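You operate a simulated robot arm through the tools that you are given. There is no shell and no other tool.

You are at the controls of a simulated robot arm. One attempt, no reset.

JOB
Scrub the gum off the tape plate, then feed a strip and tape the big carton.
Fine: one stroke of the feed lever; put the pad back and press the tape down along its length. What is to be rubbed or washed off counts as gone when no trace of it is left.

Only the result counts: the job must be done as asked and must still hold three seconds after the hand-in. Knocking over, shifting, dropping, spilling or breaking anything else fails it.

ROBOT AND FRAMES
A 6-joint arm with a three-finger gripper, fixed in place. Base frame: the origin is at the foot of the arm, x ahead of it, y to its left, z up. Units: m, degrees, N and s.
Its first joint turns from -166.0 to 166.0 degrees. Payload 4.89 kg.
The TCP is the grasp point between the finger pads, 0.03 m short of the fingertips. In the tool frame z runs along the fingers and y along their closing line. Largest opening 0.164 m; the body of the gripper starts 0.125 m behind the TCP.
Orientation is that of the tool frame in the base frame, as [roll, pitch, yaw] about the fixed x, y, z axes, in that order (R = Rz(yaw) Ry(pitch) Rx(roll)). With the fingers straight down and closing along the base's y, the tool's x points along the base's -x, its y along +y and its z along -z.

CONTROLS
- The arm moves only by the tool apply_moves. Its argument "rows" is a list of rows, each a list of 7 numbers: the shift along the base's x, y, z in units of 20 mm (1.0 is 20 mm), then the turn, a rotation vector about the base's x, y, z in units of 4 degrees (1.0 is 4 degrees), then the closure in counts, from 0 (fully open) to 255 (shut). In form: [[x, y, z, ax, ay, az, hand], ...]. A call has 1 to 20 rows; each row shifts and turns the commanded pose from where the row before left it. A call with a number of a shift or a turn outside -1 to 1 is refused whole. Each row takes 0.2 s and may step no farther than 0.05 m and 8.6 degrees from the row before; otherwise, or with a gripper value out of range, the whole call is refused. Where a pose cannot be reached the arm comes as near as it can. A force on the tool above 40 N (or 10 N above the force at the start of the call, whichever is more), or a blocked arm, ends the call early, and 0.2 s more pass. The fingers move at their own pace (about 0.108 m/s each) and stop on an object; they squeeze with about 30 N. The grip force told is the motor's: it shows also when the fingers shut on nothing. Time passes only in rows, and 0.2 s behind the last, so rows that do not move let the fingers close. It gives the time, the measured TCP pose, the force on the tool (base axes), the opening and the grip force at its end, in the units of the frame above (readings bear some noise), with the torque about the TCP (base axes, N m) and any sound that the robot's microphone picked up.
- Cameras (640 x 400 px; columns grow to the right, rows downward): "scene" is fixed at [0.2136, 0.6577, 1.5711]; the picture's right is [-0.95, -0.30, 0.00], its down [-0.10, 0.32, -0.94] and it looks along [0.28, -0.90, -0.33] (base axes); focal length 358 px, centre (320, 200). "wrist" rides on the gripper at [0.076, -0.002, -0.152] in the tool frame; the picture's right is [0.02, 1.00, 0.00], its down [-0.88, 0.02, -0.47] and it looks along [-0.47, 0.01, 0.88] (tool axes); focal length 247 px, centre (320, 200). There is no depth. A picture from a camera that has moved, and an enlarged one, comes with that camera's place and axes in the base frame and with its lens. The place of the scene camera against the robot may be out by one fixed shift of up to 0.018 m in any direction.
- snapshot(camera): a new picture of that camera. No time passes.
- move_column(by): slides the trunk up (or, below 0, down) by that many m; the arm rides with it, the base frame stays. It gives what a move gives, with no picture.
- inspect(camera, box): a new picture of the part [left, top, right, bottom] of that camera's present view, enlarged. No time passes.
- close_job(): hands the job in; it is judged then, once.

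Nothing tells you positions but the pictures and the camera data. Unless the task says otherwise, let go and move clear before handing in.

The tools are called after "Call:" as name(argument=value, ...) on one line, values as JSON. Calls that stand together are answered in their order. apply_moves: Moves the arm, as the interface text tells. Its arguments: {"type":"object","properties":{"rows":{"type":"array","items":{"type":"array","items":{"type":"number"}}}},"required":["rows"]} The other tools are called the same way: move_column (by) slides the trunk up or down; snapshot (camera) takes a picture; inspect (camera, box) takes an enlarged picture of a part of a camera's view; close_job () hands the job in.

At the start:

```text
clock: 0.0
tool_pos: [0.3377, -0.5664, 1.2375]
tcp_rot: [-180.0, 0.0, -179.9]
wrist_force: [-0.3, -1.1, -0.1]
torque: [0.0, -0.01, 0.02]
width: 0.1639
finger_force: 0.1
trunk travel left (down, up): [-0.175, 0.215]
```

scene: 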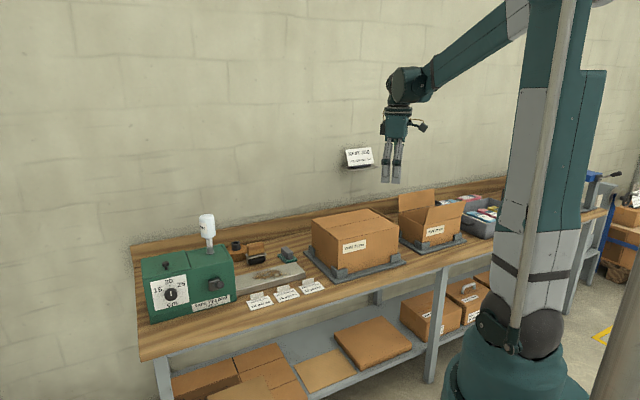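
wrist: 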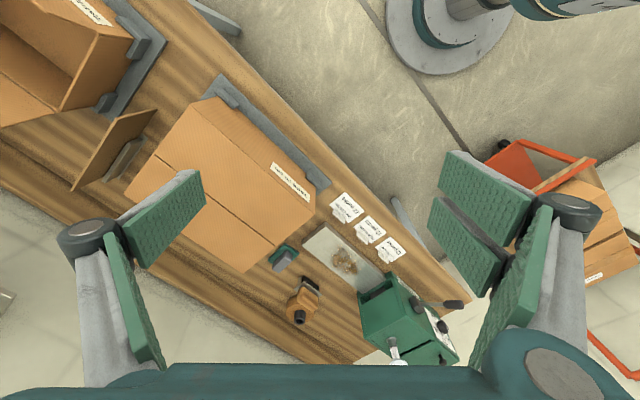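

I see a bench with a green tape dispenser (dial, lever), a plate with brown gum, a scrub pad/holder, a big carton and a small one, and cards. I'll look closely at these before moving.

Call:
inspect(camera="scene", box=[130, 200, 330, 325])

Call:
inspect(camera="scene", box=[290, 130, 510, 290])

Call:
inspect(camera="wrist", box=[260, 180, 480, 370])

Call:
inspect(camera="wrist", box=[320, 180, 420, 270])

```text
3.20 times, centred on (230, 262) of scene
camera zoom: at [0.2136, 0.6577, 1.5711], right [-0.95, -0.3, 0.0], down [-0.1, 0.32, -0.94], along [0.28, -0.9, -0.33], focal length 1146 px, centre (608, 0)
```

zoom: 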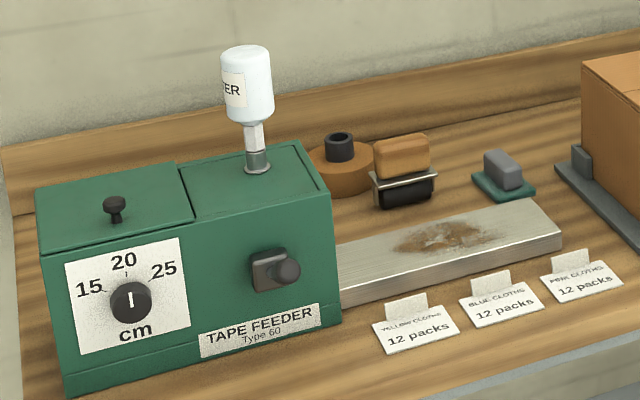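

```text
2.50 times, centred on (400, 210) of scene
camera zoom: at [0.2136, 0.6577, 1.5711], right [-0.95, -0.3, 0.0], down [-0.1, 0.32, -0.94], along [0.28, -0.9, -0.33], focal length 895 px, centre (120, 175)
```

zoom: 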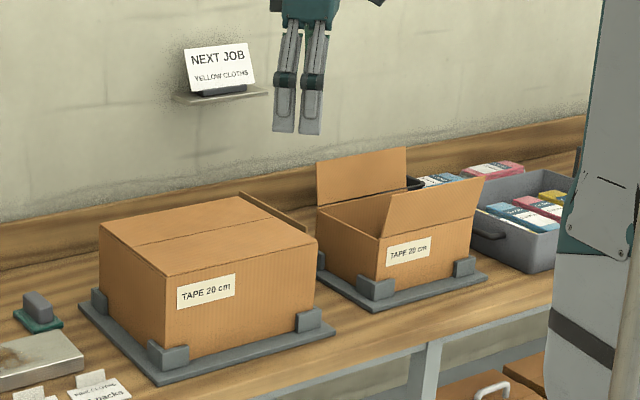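

```text
2.11 times, centred on (370, 275) of wrist
camera zoom: at [0.261, -0.5688, 1.3905], right [-0.02, 1.0, 0.0], down [0.88, 0.02, 0.47], along [0.47, 0.01, -0.88], focal length 520 px, centre (215, 42)
```

zoom: 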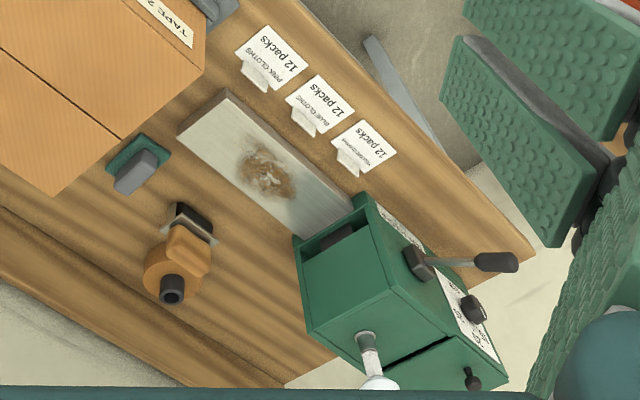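

```text
4.44 times, centred on (370, 225) of wrist
camera zoom: at [0.261, -0.5688, 1.3905], right [-0.02, 1.0, 0.0], down [0.88, 0.02, 0.47], along [0.47, 0.01, -0.88], focal length 1098 px, centre (98, 89)
```

zoom: 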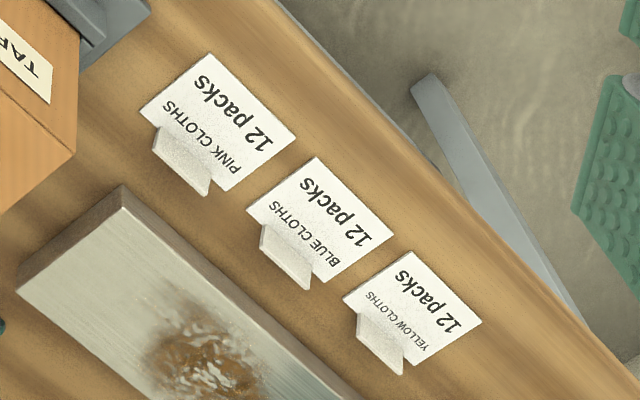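

The wrist view puts the plate top at about z = 0.80, running diagonally from (0.65,-0.55) to (0.83,-0.32), with the feeder at its far end. I'll move the wrist camera nearer, staying high, to identify the tools and the lever.

Call:
apply_moves(rows=[[1, 0.5, 0, 0, 0, 0, 0], [1, 0.5, 0, 0, 0, 0, 0], [1, 0.5, 0, 0, 0, 0, 0], [1, 0.5, 0, 0, 0, 0, 0], [1, 0.5, 0, 0, 0, 0, 0], [1, 0.5, 0, 0, 0, 0, 0], [1, 0.5, 0, 0, 0, 0, 0], [1, 0.5, 0, 0, 0, 0, 0]])

```text
clock: 1.8
tool_pos: [0.4974, -0.4879, 1.2376]
tcp_rot: [180.0, 0.0, -180.0]
wrist_force: [0.2, 0.0, -1.1]
torque: [0.04, -0.1, -0.01]
width: 0.1638
finger_force: 0.1
trunk travel left (down, up): [-0.175, 0.215]
```

The arm moved as commanded. Next I take wrist pictures of the plate, the tools and the feeder.

Call:
snapshot(camera="wrist")

Call:
snapshot(camera="scene")

```text
taken
camera wrist: at [0.4214, -0.4892, 1.3895], right [-0.02, 1.0, 0.0], down [0.88, 0.02, 0.47], along [0.47, 0.01, -0.88], focal length 247 px, centre (320, 200)
```

wrist: 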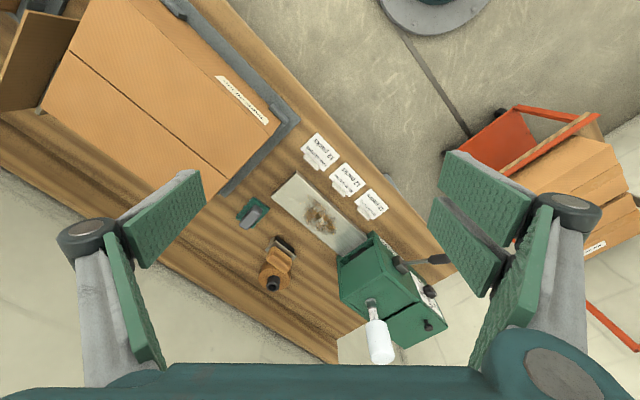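

```text
taken
```

scene: 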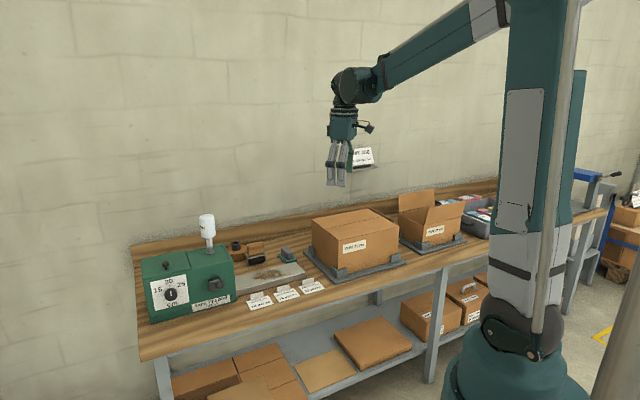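

Call:
inspect(camera="wrist", box=[220, 170, 320, 300])

Call:
inspect(camera="wrist", box=[325, 215, 465, 370])

Call:
inspect(camera="wrist", box=[0, 0, 310, 200])

Call:
inspect(camera="wrist", box=[260, 160, 390, 260])

Call:
inspect(camera="scene", box=[220, 230, 320, 295])

Call:
inspect(camera="scene", box=[140, 240, 240, 325])

```text
3.08 times, centred on (270, 235) of wrist
camera zoom: at [0.4214, -0.4892, 1.3895], right [-0.02, 1.0, 0.0], down [0.88, 0.02, 0.47], along [0.47, 0.01, -0.88], focal length 760 px, centre (474, 92)
```

zoom: 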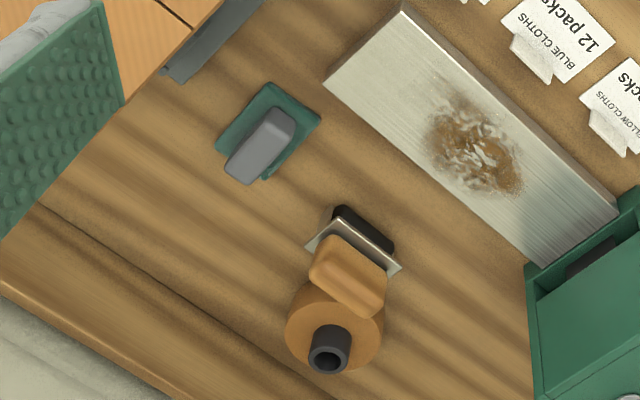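

```text
2.58 times, centred on (395, 292) of wrist
camera zoom: at [0.4214, -0.4892, 1.3895], right [-0.02, 1.0, 0.0], down [0.88, 0.02, 0.47], along [0.47, 0.01, -0.88], focal length 637 px, centre (126, -39)
```

zoom: 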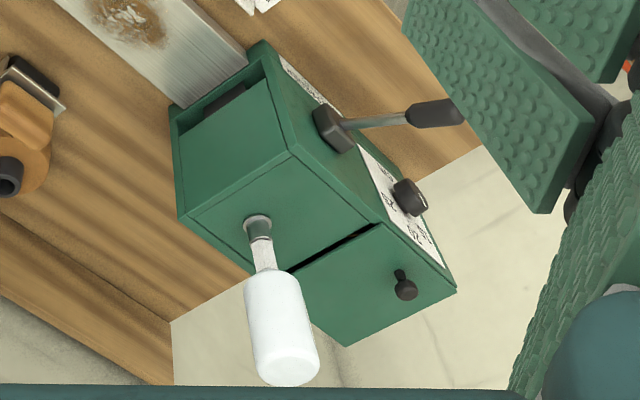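

```text
2.00 times, centred on (155, 100) of wrist
camera zoom: at [0.4214, -0.4892, 1.3895], right [-0.02, 1.0, 0.0], down [0.88, 0.02, 0.47], along [0.47, 0.01, -0.88], focal length 494 px, centre (650, 400)
```

zoom: 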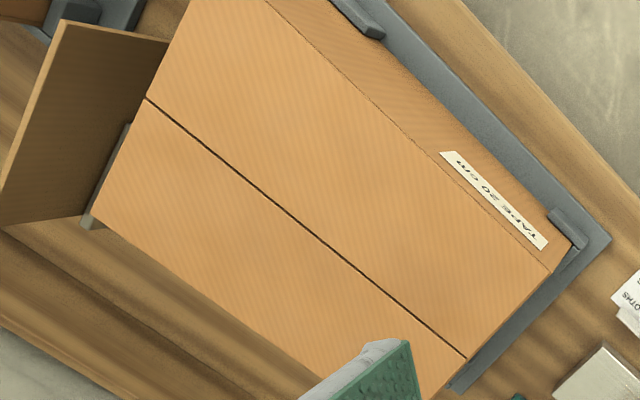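

```text
4.00 times, centred on (325, 210) of wrist
camera zoom: at [0.4214, -0.4892, 1.3895], right [-0.02, 1.0, 0.0], down [0.88, 0.02, 0.47], along [0.47, 0.01, -0.88], focal length 988 px, centre (300, 160)
```

zoom: 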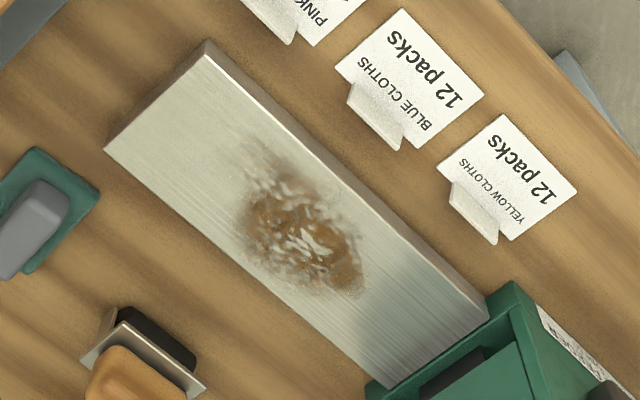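

```text
6.15 times, centred on (270, 262) of scene
camera zoom: at [0.2136, 0.6577, 1.5711], right [-0.95, -0.3, 0.0], down [-0.1, 0.32, -0.94], along [0.28, -0.9, -0.33], focal length 2203 px, centre (628, -185)
```

zoom: 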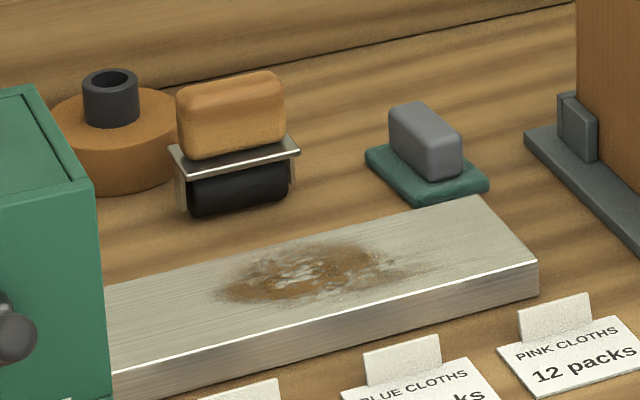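

```text
4.71 times, centred on (190, 282) of scene
camera zoom: at [0.2136, 0.6577, 1.5711], right [-0.95, -0.3, 0.0], down [-0.1, 0.32, -0.94], along [0.28, -0.9, -0.33], focal length 1685 px, centre (932, -188)
```

zoom: 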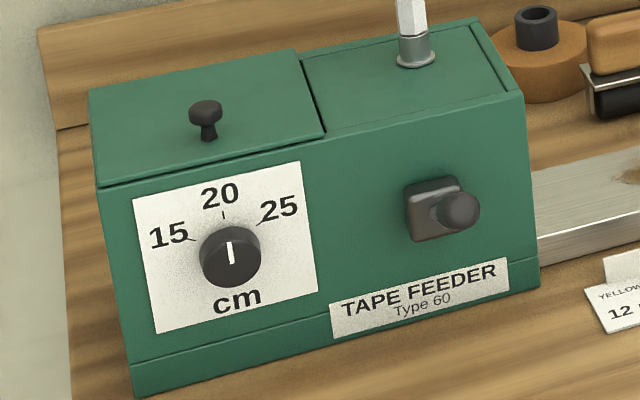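

The tools read clearly: a green scrub pad with a grey handle, a hand roller (wood handle, black roller), a tape reel and the feeder with its lever and dial at 20. I check the carton labels and the flap between the two cartons.

Call:
inspect(camera="scene", box=[300, 180, 410, 290])

Call:
inspect(camera="scene", box=[370, 180, 500, 260])

Call:
inspect(camera="scene", box=[335, 140, 390, 180])

Call:
inspect(camera="scene", box=[180, 205, 240, 260])

```text
3.64 times, centred on (355, 235) of scene
camera zoom: at [0.2136, 0.6577, 1.5711], right [-0.95, -0.3, 0.0], down [-0.1, 0.32, -0.94], along [0.28, -0.9, -0.33], focal length 1302 px, centre (193, 73)
```

zoom: 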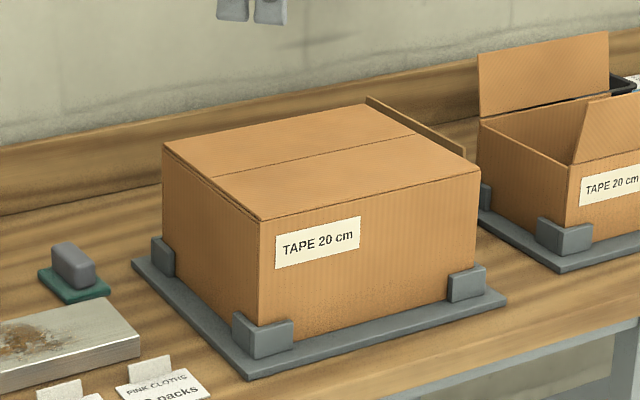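

```text
4.92 times, centred on (435, 220) of scene
camera zoom: at [0.2136, 0.6577, 1.5711], right [-0.95, -0.3, 0.0], down [-0.1, 0.32, -0.94], along [0.28, -0.9, -0.33], focal length 1762 px, centre (-246, 102)
```

zoom: 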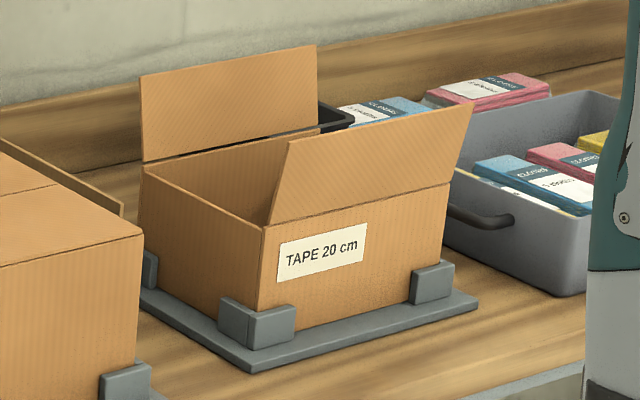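

```text
10.00 times, centred on (362, 160) of scene
camera zoom: at [0.2136, 0.6577, 1.5711], right [-0.95, -0.3, 0.0], down [-0.1, 0.32, -0.94], along [0.28, -0.9, -0.33], focal length 3580 px, centre (-105, 600)
```

zoom: 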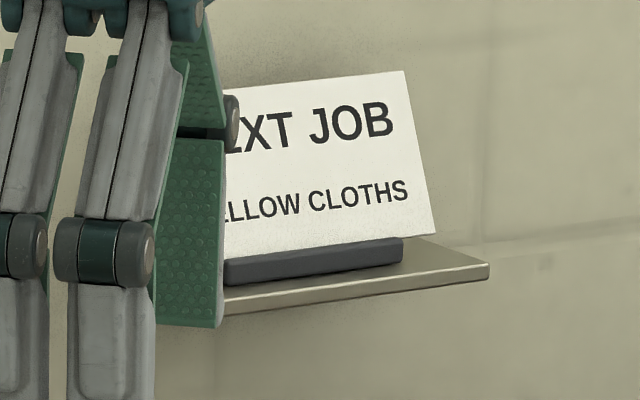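

```text
7.27 times, centred on (210, 232) of scene
camera zoom: at [0.2136, 0.6577, 1.5711], right [-0.95, -0.3, 0.0], down [-0.1, 0.32, -0.94], along [0.28, -0.9, -0.33], focal length 2604 px, centre (1120, -36)
```

zoom: 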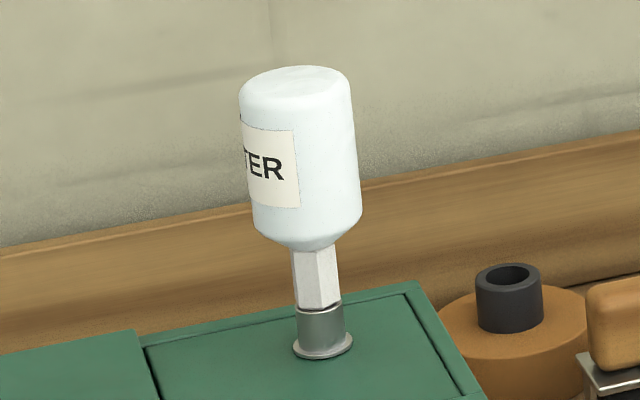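

All labels read 20 cm and the dial is at 20, so the setting is right. A panel stands at the far end of the big carton, so I look at it from above before starting.

Call:
apply_moves(rows=[[-1, -1, 0, 0, 0, 0, 0], [-1, -1, 0, 0, 0, 0, 0], [-1, -1, 0, 0, 0, 0, 0], [-1, -1, 0, 0, 0, 0, 0], [-1, -1, 0, 0, 0, 0, 0], [-1, -1, 0, 0, 0, 0, 0], [-1, -1, 0, 0, 0, 0, 0], [-1, -1, 0, 0, 0, 0, 0], [-1, -1, 0, 0, 0, 0, 0], [-1, -1, 0, 0, 0, 0, 0], [-1, -1, 0, 0, 0, 0, 0], [-1, -1, 0, 0, 0, 0, 0]])

Call:
snapshot(camera="wrist")

Call:
inspect(camera="scene", box=[300, 180, 500, 290])

```text
clock: 4.4
tool_pos: [0.2577, -0.7263, 1.2399]
tcp_rot: [180.0, 0.0, 180.0]
wrist_force: [0.5, 0.7, -0.5]
torque: [-0.07, 0.09, -0.03]
width: 0.1639
finger_force: 0.0
trunk travel left (down, up): [-0.175, 0.215]
```

```text
taken
camera wrist: at [0.1814, -0.7271, 1.3914], right [-0.02, 1.0, 0.0], down [0.88, 0.02, 0.47], along [0.47, 0.01, -0.88], focal length 247 px, centre (320, 200)
```

wrist: 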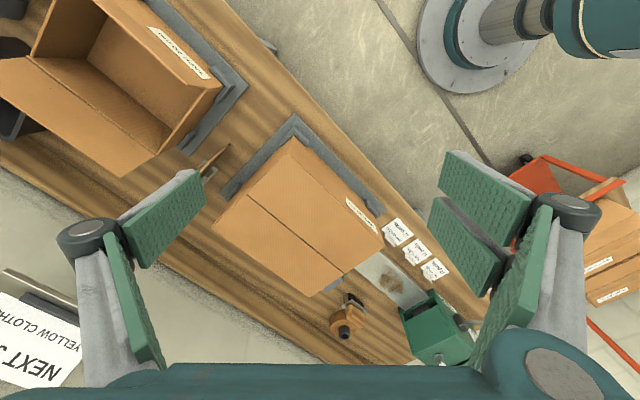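

```text
3.20 times, centred on (400, 235) of scene
camera zoom: at [0.2136, 0.6577, 1.5711], right [-0.95, -0.3, 0.0], down [-0.1, 0.32, -0.94], along [0.28, -0.9, -0.33], focal length 1146 px, centre (64, 88)
```

zoom: 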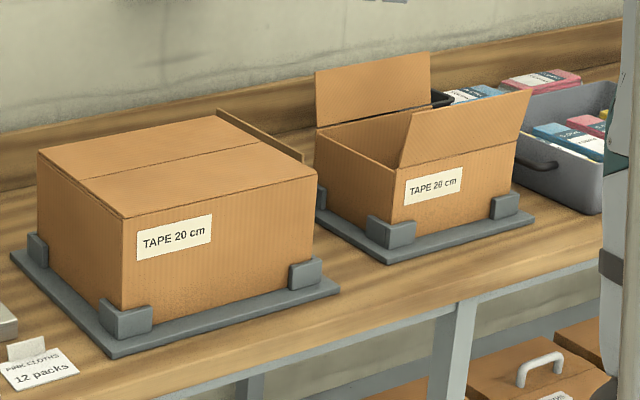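

Call:
inspect(camera="wrist", box=[160, 90, 320, 210])

Call:
inspect(camera="wrist", box=[210, 110, 400, 310])

```text
3.33 times, centred on (240, 150) of wrist
camera zoom: at [0.1814, -0.7271, 1.3914], right [-0.02, 1.0, 0.0], down [0.88, 0.02, 0.47], along [0.47, 0.01, -0.88], focal length 823 px, centre (587, 367)
```

zoom: 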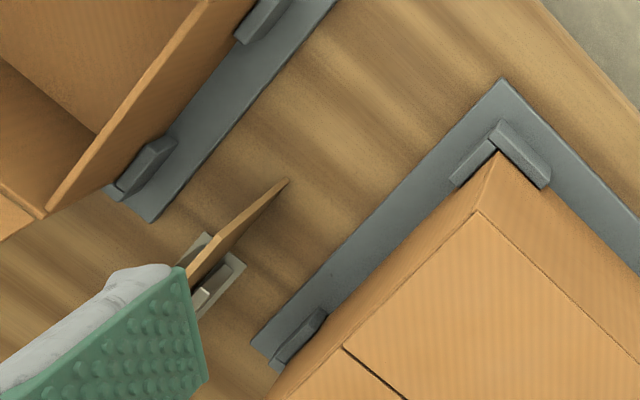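

```text
2.00 times, centred on (305, 210) of wrist
camera zoom: at [0.1814, -0.7271, 1.3914], right [-0.02, 1.0, 0.0], down [0.88, 0.02, 0.47], along [0.47, 0.01, -0.88], focal length 494 px, centre (350, 180)
```

zoom: 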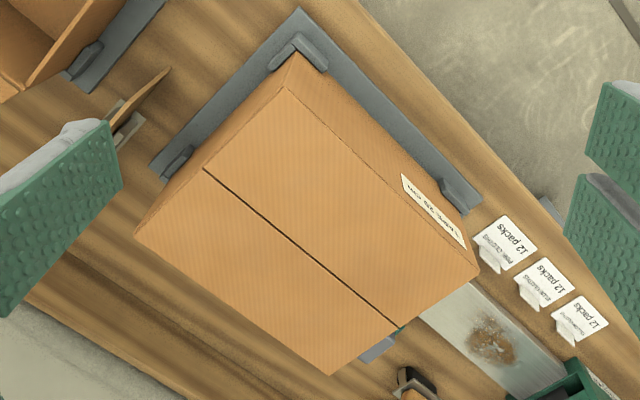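

The panel is a separate card standing in a holder, so I'll leave it alone. The bench axes are at 45°: e1 = (0.707, 0.707) along the bench and e2 = (0.707, -0.707) toward the wall. The carton top is at about z = 0.96 with its seam centre near (0.51,-0.764), and the pad is near (0.787,-0.671). I turn the tool -45° and head toward the pad.

Call:
apply_moves(rows=[[1, 0, 0, 0, 0, -0.9375, 0], [1, 0, 0, 0, 0, -0.9375, 0], [1, 0, 0, 0, 0, -0.9375, 0], [1, 0, 0, 0, 0, -0.9375, 0], [1, 0, 0, 0, 0, -0.9375, 0], [1, 0, 0, 0, 0, -0.9375, 0], [1, 0, 0, 0, 0, -0.9375, 0], [1, 0, 0, 0, 0, -0.9375, 0], [1, 0, 0, 0, 0, -0.9375, 0], [1, 0, 0, 0, 0, -0.9375, 0], [1, 0, 0, 0, 0, -0.9375, 0], [1, 0.5, 0, 0, 0, -0.9375, 0], [1, 0.5, 0, 0, 0, 0, 0], [1, 0.5, 0, 0, 0, 0, 0], [1, 0.5, 0, 0, 0, 0, 0], [1, 0.5, 0, 0, 0, 0, 0], [1, 0.5, 0, 0, 0, 0, 0]])

Call:
snapshot(camera="wrist")

Call:
snapshot(camera="scene")

```text
clock: 8.0
tool_pos: [0.5985, -0.6665, 1.236]
tcp_rot: [179.9, 0.0, 135.1]
wrist_force: [-1.0, 0.0, -1.3]
torque: [0.1, -0.13, 0.0]
width: 0.164
finger_force: 0.1
trunk travel left (down, up): [-0.175, 0.215]
```

```text
taken
camera wrist: at [0.5428, -0.6139, 1.3898], right [0.69, 0.72, 0.0], down [0.64, -0.61, 0.47], along [0.34, -0.33, -0.88], focal length 247 px, centre (320, 200)
```

wrist: 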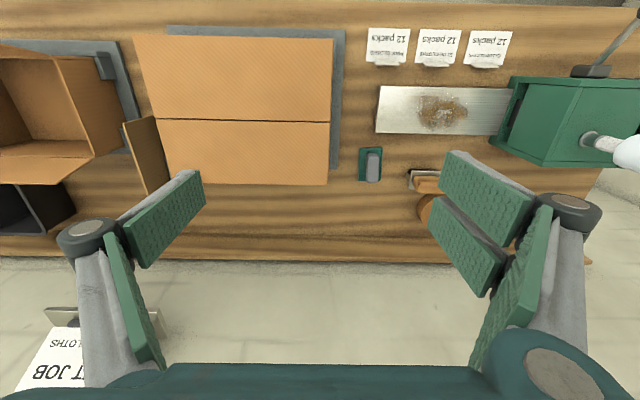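

```text
taken
```

scene: 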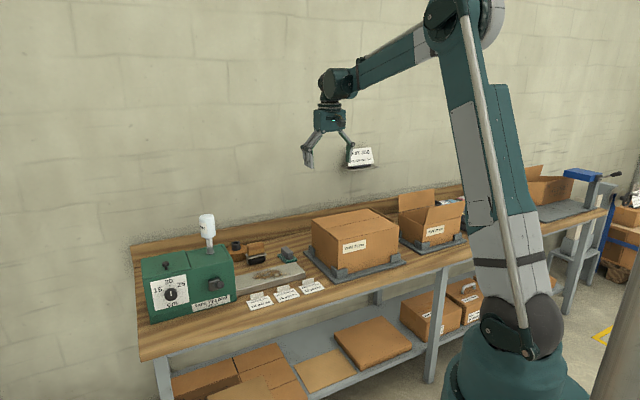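

Now the view is square to the bench. I zoom on the pad, plate and feeder to fix their positions.

Call:
inspect(camera="wrist", box=[340, 130, 440, 230])

Call:
inspect(camera="wrist", box=[350, 20, 640, 190])

Call:
inspect(camera="wrist", box=[120, 20, 360, 200])

```text
4.00 times, centred on (390, 180) of wrist
camera zoom: at [0.5428, -0.6139, 1.3898], right [0.69, 0.72, 0.0], down [0.64, -0.61, 0.47], along [0.34, -0.33, -0.88], focal length 988 px, centre (40, 280)
```

zoom: 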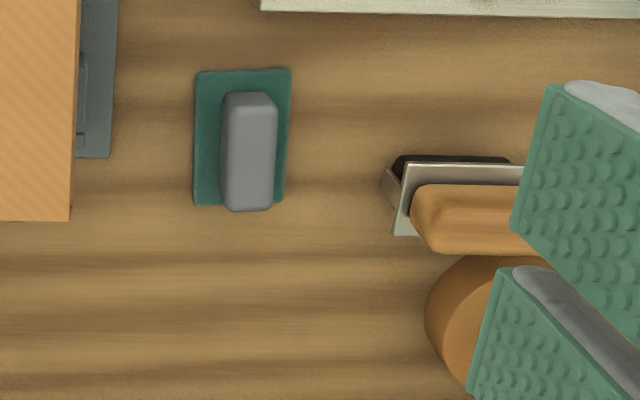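

```text
2.21 times, centred on (495, 105) of wrist
camera zoom: at [0.5428, -0.6139, 1.3898], right [0.69, 0.72, 0.0], down [0.64, -0.61, 0.47], along [0.34, -0.33, -0.88], focal length 545 px, centre (-66, 410)
```

zoom: 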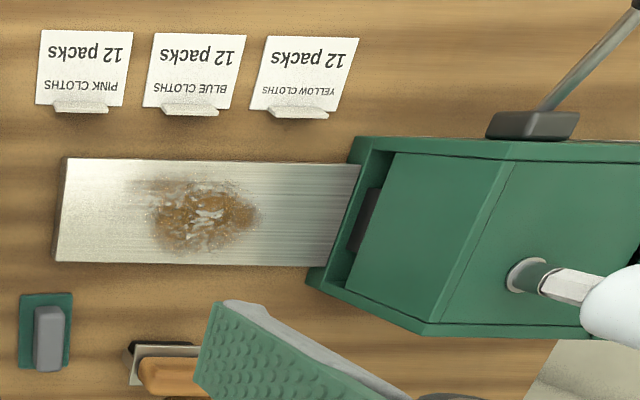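

```text
2.22 times, centred on (240, 110) of wrist
camera zoom: at [0.5428, -0.6139, 1.3898], right [0.69, 0.72, 0.0], down [0.64, -0.61, 0.47], along [0.34, -0.33, -0.88], focal length 549 px, centre (498, 400)
```

zoom: 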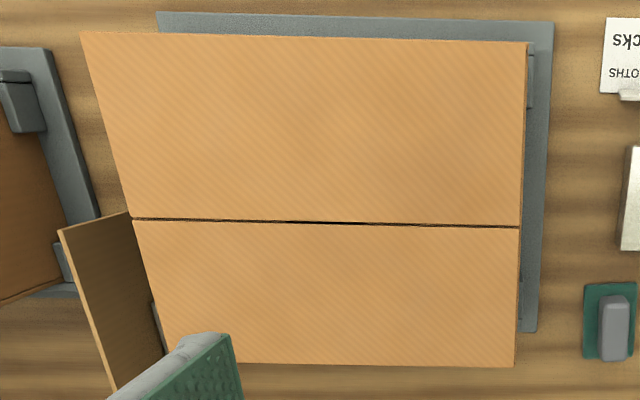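

The pad's base centre comes out at about (0.790,-0.671), with its grey handle running along e2. That is 1.03 m from the base axis, so I test the reach above it, fingers part closed.

Call:
apply_moves(rows=[[1, 0, -0.5, 0, 0, 0, 130], [1, 0, -0.5, 0, 0, 0, 130], [1, 0, -0.5, 0, 0, 0, 130], [1, 0, -0.5, 0, 0, 0, 130], [1, 0, -0.5, 0, 0, 0, 130], [1, 0, -0.5, 0, 0, 0, 130], [1, 0, -0.5, 0, 0, 0, 130], [1, 0, -0.5, 0, 0, 0, 130], [1, 0, -0.5, 0, 0, 0, 130], [0.5, 0, -0.5, 0, 0, 0, 130], [0, 0, -1, 0, 0, 0, 130], [0, 0, -1, 0, 0, 0, 130], [0, 0, -1, 0, 0, 0, 130], [0, 0, -1, 0, 0, 0, 130]])

Call:
snapshot(camera="wrist")

Call:
snapshot(camera="scene")

```text
clock: 11.0
tool_pos: [0.7882, -0.6688, 1.0582]
tcp_rot: [179.9, 0.0, 135.0]
wrist_force: [-0.4, -0.3, 0.4]
torque: [-0.05, -0.01, 0.0]
width: 0.0803
finger_force: 0.0
trunk travel left (down, up): [-0.175, 0.215]
```

```text
taken
camera wrist: at [0.7322, -0.6148, 1.2098], right [0.69, 0.72, 0.0], down [0.64, -0.61, 0.47], along [0.34, -0.33, -0.88], focal length 247 px, centre (320, 200)
```

wrist: 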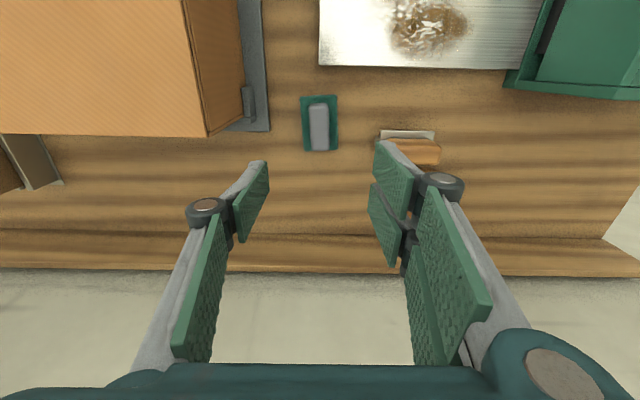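

```text
taken
```

scene: 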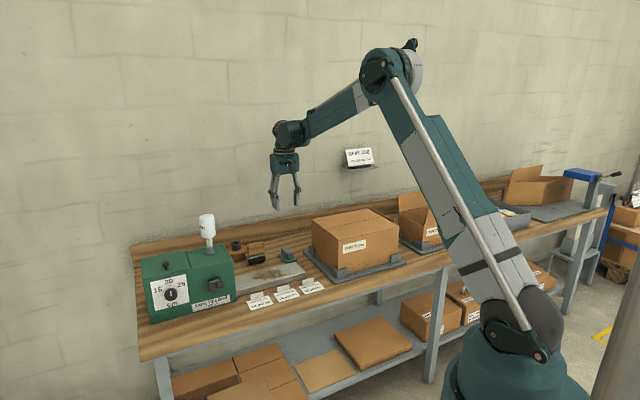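

The arm reaches here at z = 1.06 without deviation. I refine the pad's position from this nearer view.

Call:
inspect(camera="wrist", box=[280, 80, 360, 170])

Call:
inspect(camera="wrist", box=[180, 60, 460, 280])

```text
4.44 times, centred on (320, 125) of wrist
camera zoom: at [0.7322, -0.6148, 1.2098], right [0.69, 0.72, 0.0], down [0.64, -0.61, 0.47], along [0.34, -0.33, -0.88], focal length 1098 px, centre (320, 533)
```

zoom: 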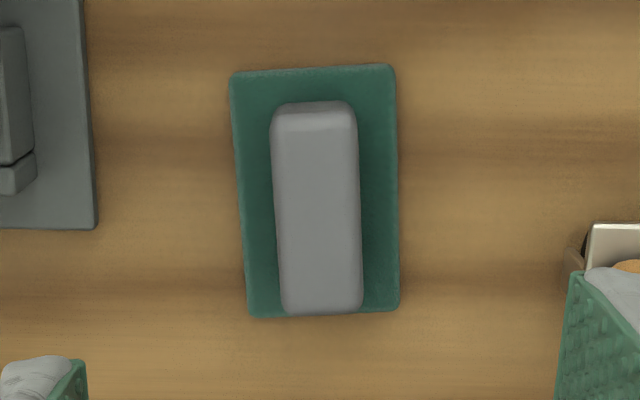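

```text
1.82 times, centred on (320, 170) of wrist
camera zoom: at [0.7322, -0.6148, 1.2098], right [0.69, 0.72, 0.0], down [0.64, -0.61, 0.47], along [0.34, -0.33, -0.88], focal length 449 px, centre (320, 254)
```

zoom: 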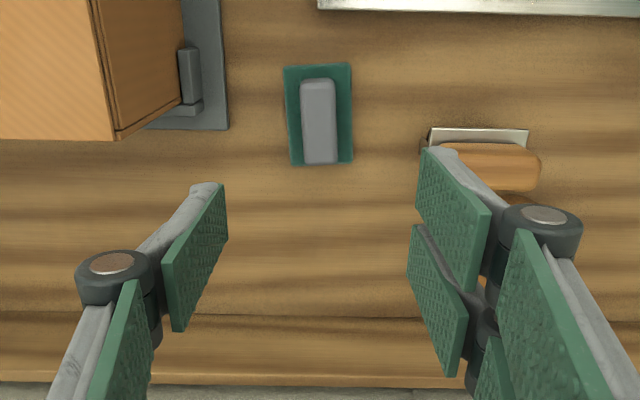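

The two wrist views agree: pad at (0.790,-0.671), turned about 4° from the bench, base top near z = 0.79. I descend straight with a 4° yaw correction and stop just above it for a check.

Call:
apply_moves(rows=[[0.07, -0.13, -1, 0, 0, 1, 130], [0, 0, -1, 0, 0, 0, 130], [0, 0, -1, 0, 0, 0, 130], [0, 0, -1, 0, 0, 0, 130], [0, 0, -1, 0, 0, 0, 130], [0, 0, -1, 0, 0, 0, 130], [0, 0, -1, 0, 0, 0, 130], [0, 0, -1, 0, 0, 0, 130], [0, 0, -0.7, 0, 0, 0, 130]])

Call:
snapshot(camera="wrist")

Call:
inspect(camera="scene", box=[220, 190, 340, 290])

```text
clock: 13.0
tool_pos: [0.7888, -0.6716, 0.8848]
tcp_rot: [180.0, 0.0, 139.0]
wrist_force: [-0.4, 0.8, 0.9]
torque: [-0.01, -0.03, -0.02]
width: 0.0805
finger_force: 0.0
trunk travel left (down, up): [-0.175, 0.215]
```

```text
taken
camera wrist: at [0.7305, -0.6228, 1.0361], right [0.64, 0.77, 0.0], down [0.68, -0.56, 0.47], along [0.36, -0.3, -0.88], focal length 247 px, centre (320, 200)
```

wrist: 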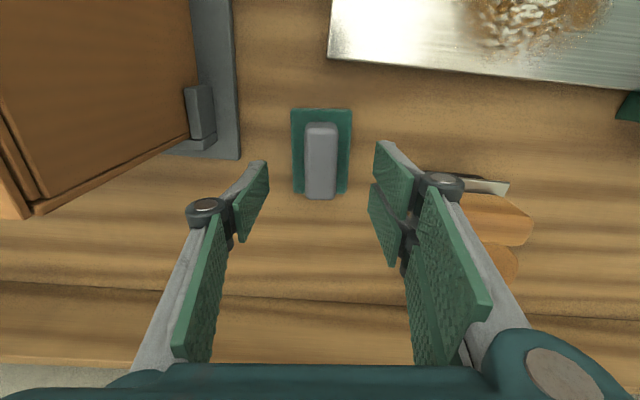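

```text
4.00 times, centred on (280, 240) of scene
camera zoom: at [0.2136, 0.6577, 1.5711], right [-0.95, -0.3, 0.0], down [-0.1, 0.32, -0.94], along [0.28, -0.9, -0.33], focal length 1432 px, centre (480, 40)
```

zoom: 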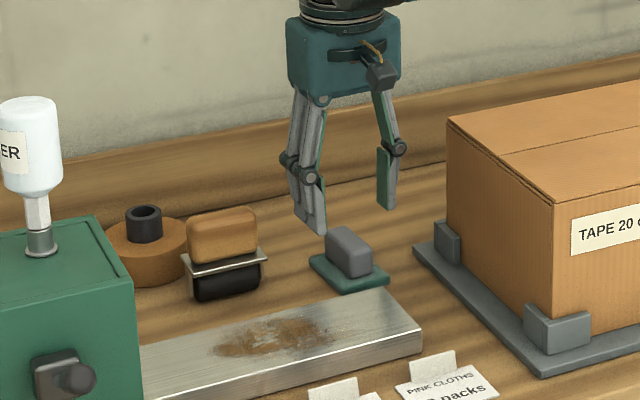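

The pad is centred between the fingers and lined up. I go down to TCP z ≈ 0.826 and close on the handle.

Call:
apply_moves(rows=[[0, 0, -1, 0, 0, 0, 130], [0, 0, -1, 0, 0, 0, 130], [0, 0, -0.9, 0, 0, 0, 130]])

Call:
inspect(camera="scene", box=[250, 220, 320, 290])

Call:
snapshot(camera="wrist")

```text
clock: 13.8
tool_pos: [0.7891, -0.6688, 0.8267]
tcp_rot: [-180.0, 0.0, 139.1]
wrist_force: [-0.8, 0.5, 0.8]
torque: [-0.06, -0.06, 0.02]
width: 0.0804
finger_force: 0.0
trunk travel left (down, up): [-0.175, 0.215]
```

```text
5.71 times, centred on (285, 255) of scene
camera zoom: at [0.2136, 0.6577, 1.5711], right [-0.95, -0.3, 0.0], down [-0.1, 0.32, -0.94], along [0.28, -0.9, -0.33], focal length 2046 px, centre (520, -114)
```

zoom: 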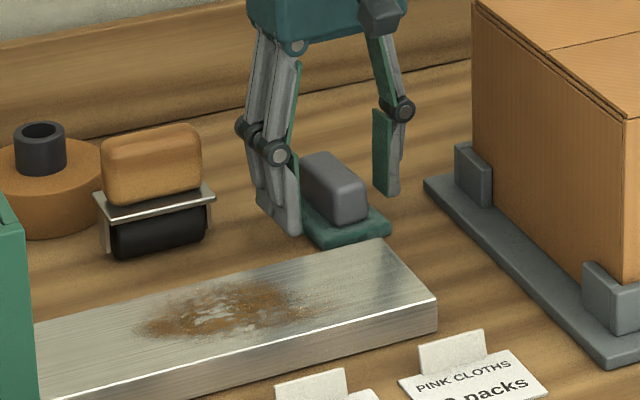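

```text
taken
camera wrist: at [0.7306, -0.6196, 0.9776], right [0.64, 0.77, 0.0], down [0.68, -0.56, 0.47], along [0.36, -0.3, -0.88], focal length 247 px, centre (320, 200)
```

wrist: 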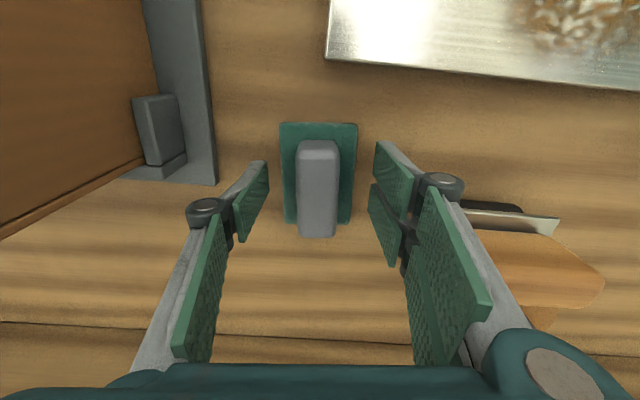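

The fingers straddle the handle with the tips just above the pad base. I close the gripper now.

Call:
apply_moves(rows=[[0, 0, 0, 0, 0, 0, 200], [0, 0, 0, 0, 0, 0, 255], [0, 0, 0, 0, 0, 0, 255], [0, 0, 0, 0, 0, 0, 255], [0, 0, 0, 0, 0, 0, 255]])

Call:
snapshot(camera="wrist")

```text
clock: 15.0
tool_pos: [0.7898, -0.6684, 0.8256]
tcp_rot: [180.0, -0.1, 138.9]
wrist_force: [0.9, 0.1, 1.7]
torque: [0.06, -0.01, -0.01]
width: 0.0294
finger_force: 30.5
trunk travel left (down, up): [-0.175, 0.215]
```

```text
taken
camera wrist: at [0.7308, -0.6198, 0.9778], right [0.64, 0.77, 0.0], down [0.68, -0.56, 0.47], along [0.36, -0.3, -0.88], focal length 247 px, centre (320, 200)
```

wrist: 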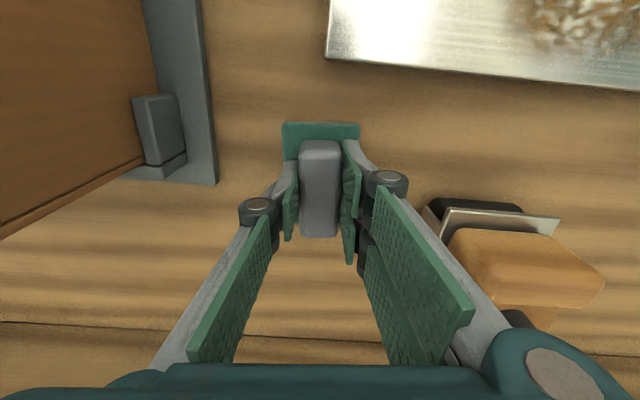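

The pad is held (29 mm, 30 N). I lift it, bring it back over the plate line, then slide it above the gum at about (0.795,-0.480), squaring it to the plate.

Call:
apply_moves(rows=[[0, 0, 1, 0, 0, 0, 255], [0, 0, 1, 0, 0, 0, 255], [0, 0, 1, 0, 0, 0, 255], [0, 0, 1, 0, 0, 0, 255], [-0.912, 0.912, 0, 0, 0, -1, 255], [-0.912, 0.912, 0, 0, 0, 0, 255], [-0.912, 0.912, 0, 0, 0, 0, 255], [-0.912, 0.912, 0, 0, 0, 0, 255], [-0.912, 0.912, 0, 0, 0, 0, 255], [0.976, 0.976, 0, 0, 0, 0, 255], [0.976, 0.976, 0, 0, 0, 0, 255], [0.976, 0.976, 0, 0, 0, 0, 255], [0.976, 0.976, 0, 0, 0, 0, 255], [0.976, 0.976, 0, 0, 0, 0, 255]])

Call:
snapshot(camera="wrist")

Call:
inspect(camera="scene", box=[190, 190, 320, 300])

```text
clock: 18.0
tool_pos: [0.7949, -0.4786, 0.9051]
tcp_rot: [-180.0, -0.1, 135.0]
wrist_force: [-1.3, -0.3, -0.5]
torque: [0.12, -0.06, -0.01]
width: 0.029
finger_force: 29.9
trunk travel left (down, up): [-0.175, 0.215]
```

```text
taken
camera wrist: at [0.7402, -0.4259, 1.0573], right [0.69, 0.72, 0.0], down [0.64, -0.61, 0.47], along [0.34, -0.33, -0.88], focal length 247 px, centre (320, 200)
```

wrist: 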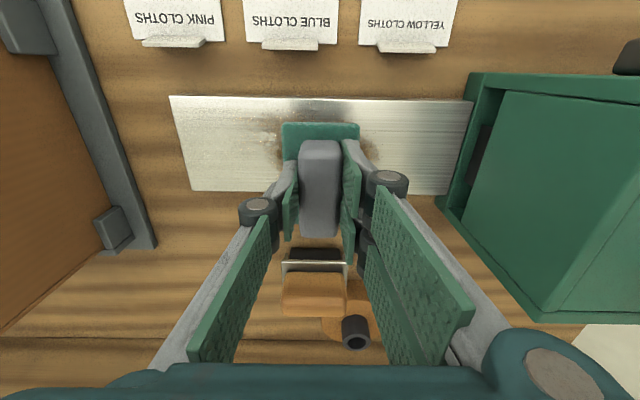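

```text
3.64 times, centred on (255, 245) of scene
camera zoom: at [0.2136, 0.6577, 1.5711], right [-0.95, -0.3, 0.0], down [-0.1, 0.32, -0.94], along [0.28, -0.9, -0.33], focal length 1302 px, centre (556, 36)
```

zoom: 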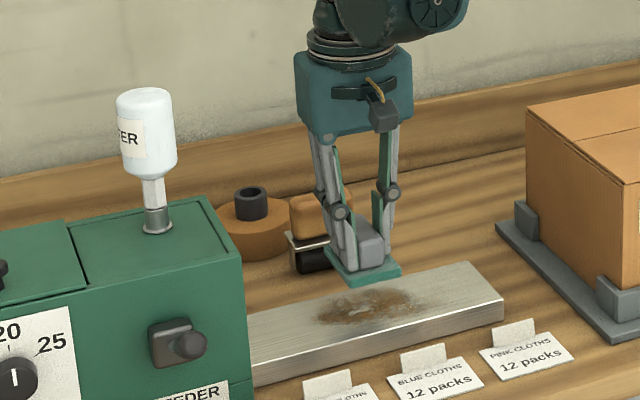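

The pad is level over the gum. I lower it to just above the plate and then feel for contact in small steps.

Call:
apply_moves(rows=[[0, 0, -1, 0, 0, 0, 255], [0, 0, -1, 0, 0, 0, 255], [0, 0, -0.2, 0, 0, 0, 255], [0, 0, -0.15, 0, 0, 0, 255], [0, 0, -0.1, 0, 0, 0, 255]])

Call:
inspect(camera="wrist", box=[160, 60, 480, 260])

```text
clock: 19.2
tool_pos: [0.7959, -0.4814, 0.8567]
tcp_rot: [-180.0, 0.0, 135.0]
wrist_force: [0.1, 0.5, -0.7]
torque: [0.03, 0.0, 0.0]
width: 0.0294
finger_force: 30.1
trunk travel left (down, up): [-0.175, 0.215]
```

```text
2.00 times, centred on (320, 160) of wrist
camera zoom: at [0.7416, -0.429, 1.0091], right [0.69, 0.72, 0.0], down [0.64, -0.61, 0.47], along [0.34, -0.33, -0.88], focal length 494 px, centre (320, 280)
```

zoom: 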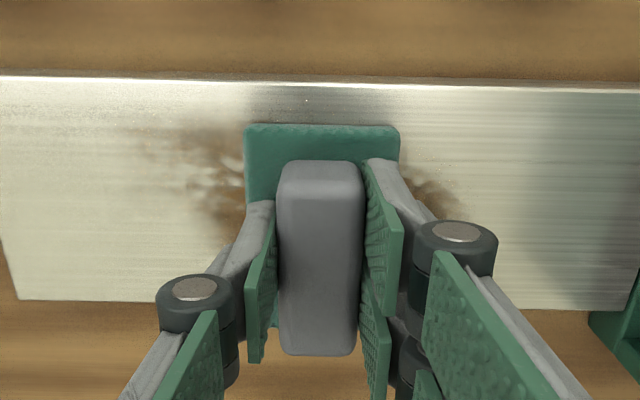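

Call:
apply_moves(rows=[[0, 0, -0.1, 0, 0, 0, 255], [0, 0, -0.1, 0, 0, 0, 255]])

```text
clock: 19.8
tool_pos: [0.7955, -0.4819, 0.8537]
tcp_rot: [-180.0, 0.2, 135.0]
wrist_force: [5.1, -4.7, 18.5]
torque: [-0.06, -0.07, -0.03]
width: 0.029
finger_force: 30.1
trunk travel left (down, up): [-0.175, 0.215]
```

Contact at TCP z ≈ 0.853 with about 18 N down. I scrub along the plate across the whole gum patch and watch the forces.

Call:
apply_moves(rows=[[0.6, 0.6, 0, 0, 0, 0, 255], [0.7, 0.7, 0, 0, 0, 0, 255], [0.7, 0.7, 0, 0, 0, 0, 255], [-0.7, -0.7, 0, 0, 0, 0, 255], [-0.7, -0.7, 0, 0, 0, 0, 255], [-0.7, -0.7, 0, 0, 0, 0, 255], [-0.7, -0.7, 0, 0, 0, 0, 255], [-0.7, -0.7, 0, 0, 0, 0, 255], [-0.7, -0.7, 0, 0, 0, 0, 255]])

Call:
inspect(camera="wrist", box=[160, 60, 480, 260])

```text
clock: 21.8
tool_pos: [0.7506, -0.5253, 0.8536]
tcp_rot: [-180.0, 0.2, 135.1]
wrist_force: [3.1, 3.3, 29.6]
torque: [0.11, -0.09, -0.03]
width: 0.0293
finger_force: 30.0
trunk travel left (down, up): [-0.175, 0.215]
```

```text
2.00 times, centred on (320, 160) of wrist
camera zoom: at [0.6958, -0.4724, 1.006], right [0.69, 0.72, 0.0], down [0.64, -0.61, 0.47], along [0.34, -0.33, -0.88], focal length 494 px, centre (320, 280)
```

zoom: 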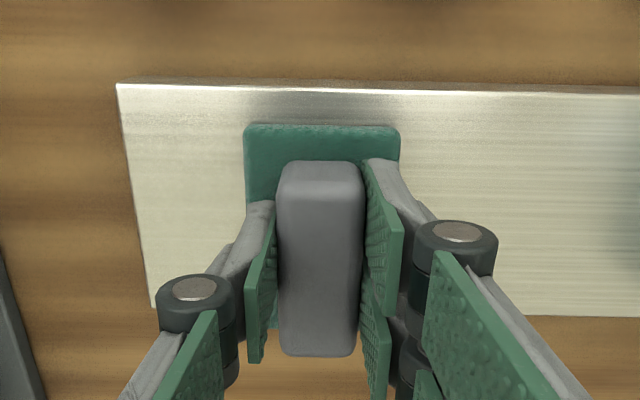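

The gum is coming off fast. I ease the pressure slightly and make two more passes shifted a few mm to either side so the edges are covered.

Call:
apply_moves(rows=[[0.28, -0.28, 0.02, 0, 0, 0, 255], [0.7, 0.7, 0, 0, 0, 0, 255], [0.7, 0.7, 0, 0, 0, 0, 255], [0.7, 0.7, 0, 0, 0, 0, 255], [0.7, 0.7, 0, 0, 0, 0, 255], [0.7, 0.7, 0, 0, 0, 0, 255], [0.7, 0.7, 0, 0, 0, 0, 255], [-0.56, 0.56, 0, 0, 0, 0, 255], [-0.7, -0.7, 0, 0, 0, 0, 255], [-0.7, -0.7, 0, 0, 0, 0, 255], [-0.7, -0.7, 0, 0, 0, 0, 255], [-0.7, -0.7, 0, 0, 0, 0, 255], [-0.7, -0.7, 0, 0, 0, 0, 255], [-0.7, -0.7, 0, 0, 0, 0, 255]])

Call:
inspect(camera="wrist", box=[160, 60, 480, 260])

Call:
inspect(camera="scene", box=[220, 230, 320, 300])

```text
clock: 24.8
tool_pos: [0.7467, -0.5194, 0.8536]
tcp_rot: [-179.8, 0.0, 135.0]
wrist_force: [1.4, 1.4, 18.2]
torque: [0.08, -0.05, -0.02]
width: 0.0291
finger_force: 30.6
trunk travel left (down, up): [-0.175, 0.215]
```

```text
2.00 times, centred on (320, 160) of wrist
camera zoom: at [0.6921, -0.4659, 1.0059], right [0.69, 0.72, 0.0], down [0.64, -0.61, 0.47], along [0.34, -0.33, -0.88], focal length 494 px, centre (320, 280)
```

zoom: 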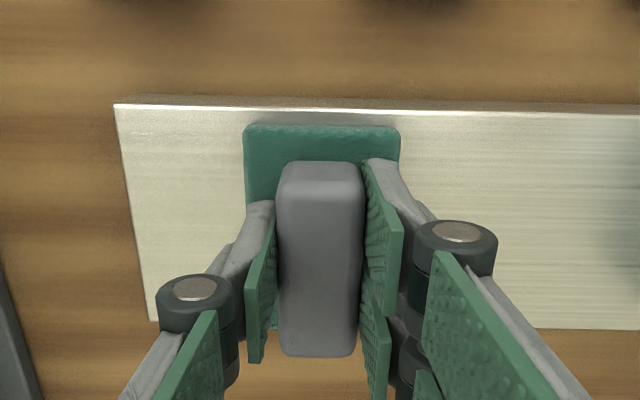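

```text
5.71 times, centred on (270, 265) of scene
camera zoom: at [0.2136, 0.6577, 1.5711], right [-0.95, -0.3, 0.0], down [-0.1, 0.32, -0.94], along [0.28, -0.9, -0.33], focal length 2046 px, centre (606, -171)
```

zoom: 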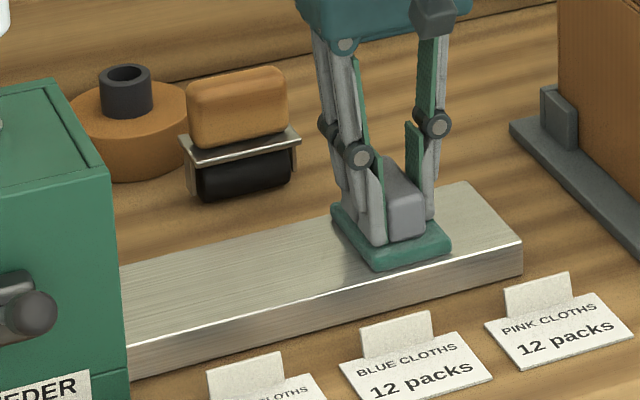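

The plate looks clean around the pad. I lift off to check the strip under it.

Call:
apply_moves(rows=[[0, 0, 1, 0, 0, 0, 255], [0, 0, 1, 0, 0, 0, 255], [0, 0, 1, 0, 0, 0, 255], [0, 0, 1, 0, 0, 0, 255], [-0.7, 0.7, 1, 0, 0, 0, 255], [-0.7, 0.7, 1, 0, 0, 0, 255], [-0.7, 0.7, 1, 0, 0, 0, 255]])

Call:
snapshot(camera="wrist")

Call:
inspect(camera="wrist", box=[240, 100, 480, 260])

Call:
inspect(camera="scene", box=[220, 230, 320, 300])

```text
clock: 26.4
tool_pos: [0.7063, -0.4787, 0.9933]
tcp_rot: [-179.9, 0.0, 135.1]
wrist_force: [1.4, -0.4, -2.0]
torque: [0.16, 0.15, -0.01]
width: 0.029
finger_force: 30.7
trunk travel left (down, up): [-0.175, 0.215]
```

```text
taken
camera wrist: at [0.6513, -0.4256, 1.1457], right [0.69, 0.72, 0.0], down [0.64, -0.61, 0.47], along [0.34, -0.33, -0.88], focal length 247 px, centre (320, 200)
```

wrist: 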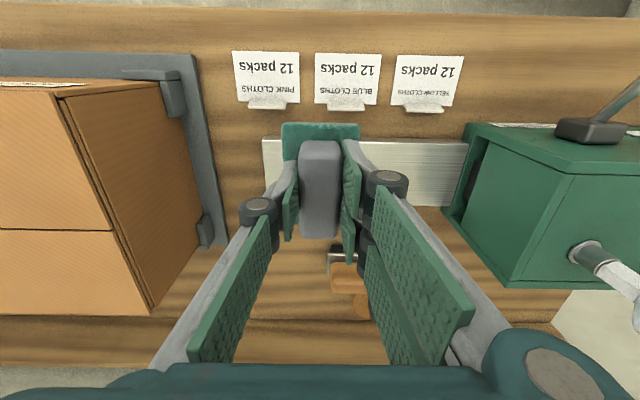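

```text
2.50 times, centred on (360, 180) of wrist
camera zoom: at [0.6513, -0.4256, 1.1457], right [0.69, 0.72, 0.0], down [0.64, -0.61, 0.47], along [0.34, -0.33, -0.88], focal length 617 px, centre (220, 250)
```

zoom: 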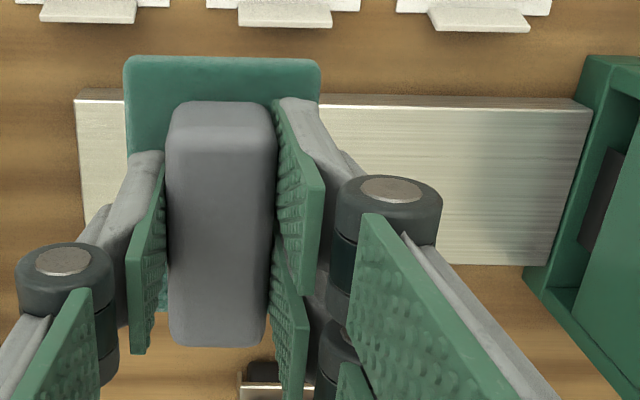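

```text
5.71 times, centred on (270, 265) of scene
camera zoom: at [0.2136, 0.6577, 1.5711], right [-0.95, -0.3, 0.0], down [-0.1, 0.32, -0.94], along [0.28, -0.9, -0.33], focal length 2046 px, centre (606, -171)
```

zoom: 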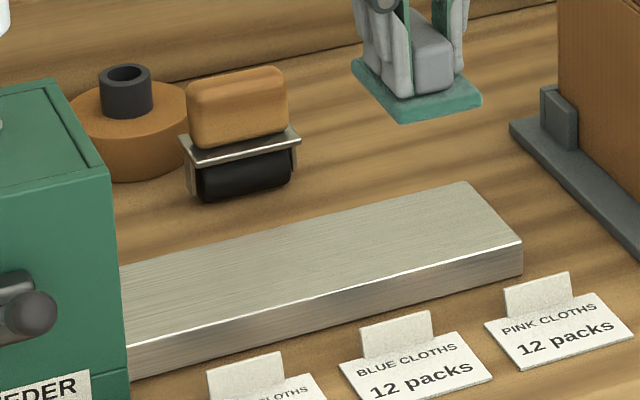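

Call:
inspect(camera="scene", box=[235, 255, 315, 300])

```text
8.00 times, centred on (275, 278) of scene
camera zoom: at [0.2136, 0.6577, 1.5711], right [-0.95, -0.3, 0.0], down [-0.1, 0.32, -0.94], along [0.28, -0.9, -0.33], focal length 2864 px, centre (680, -420)
```

zoom: 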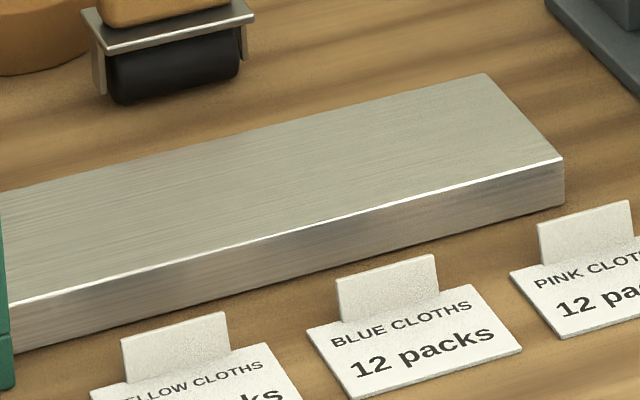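

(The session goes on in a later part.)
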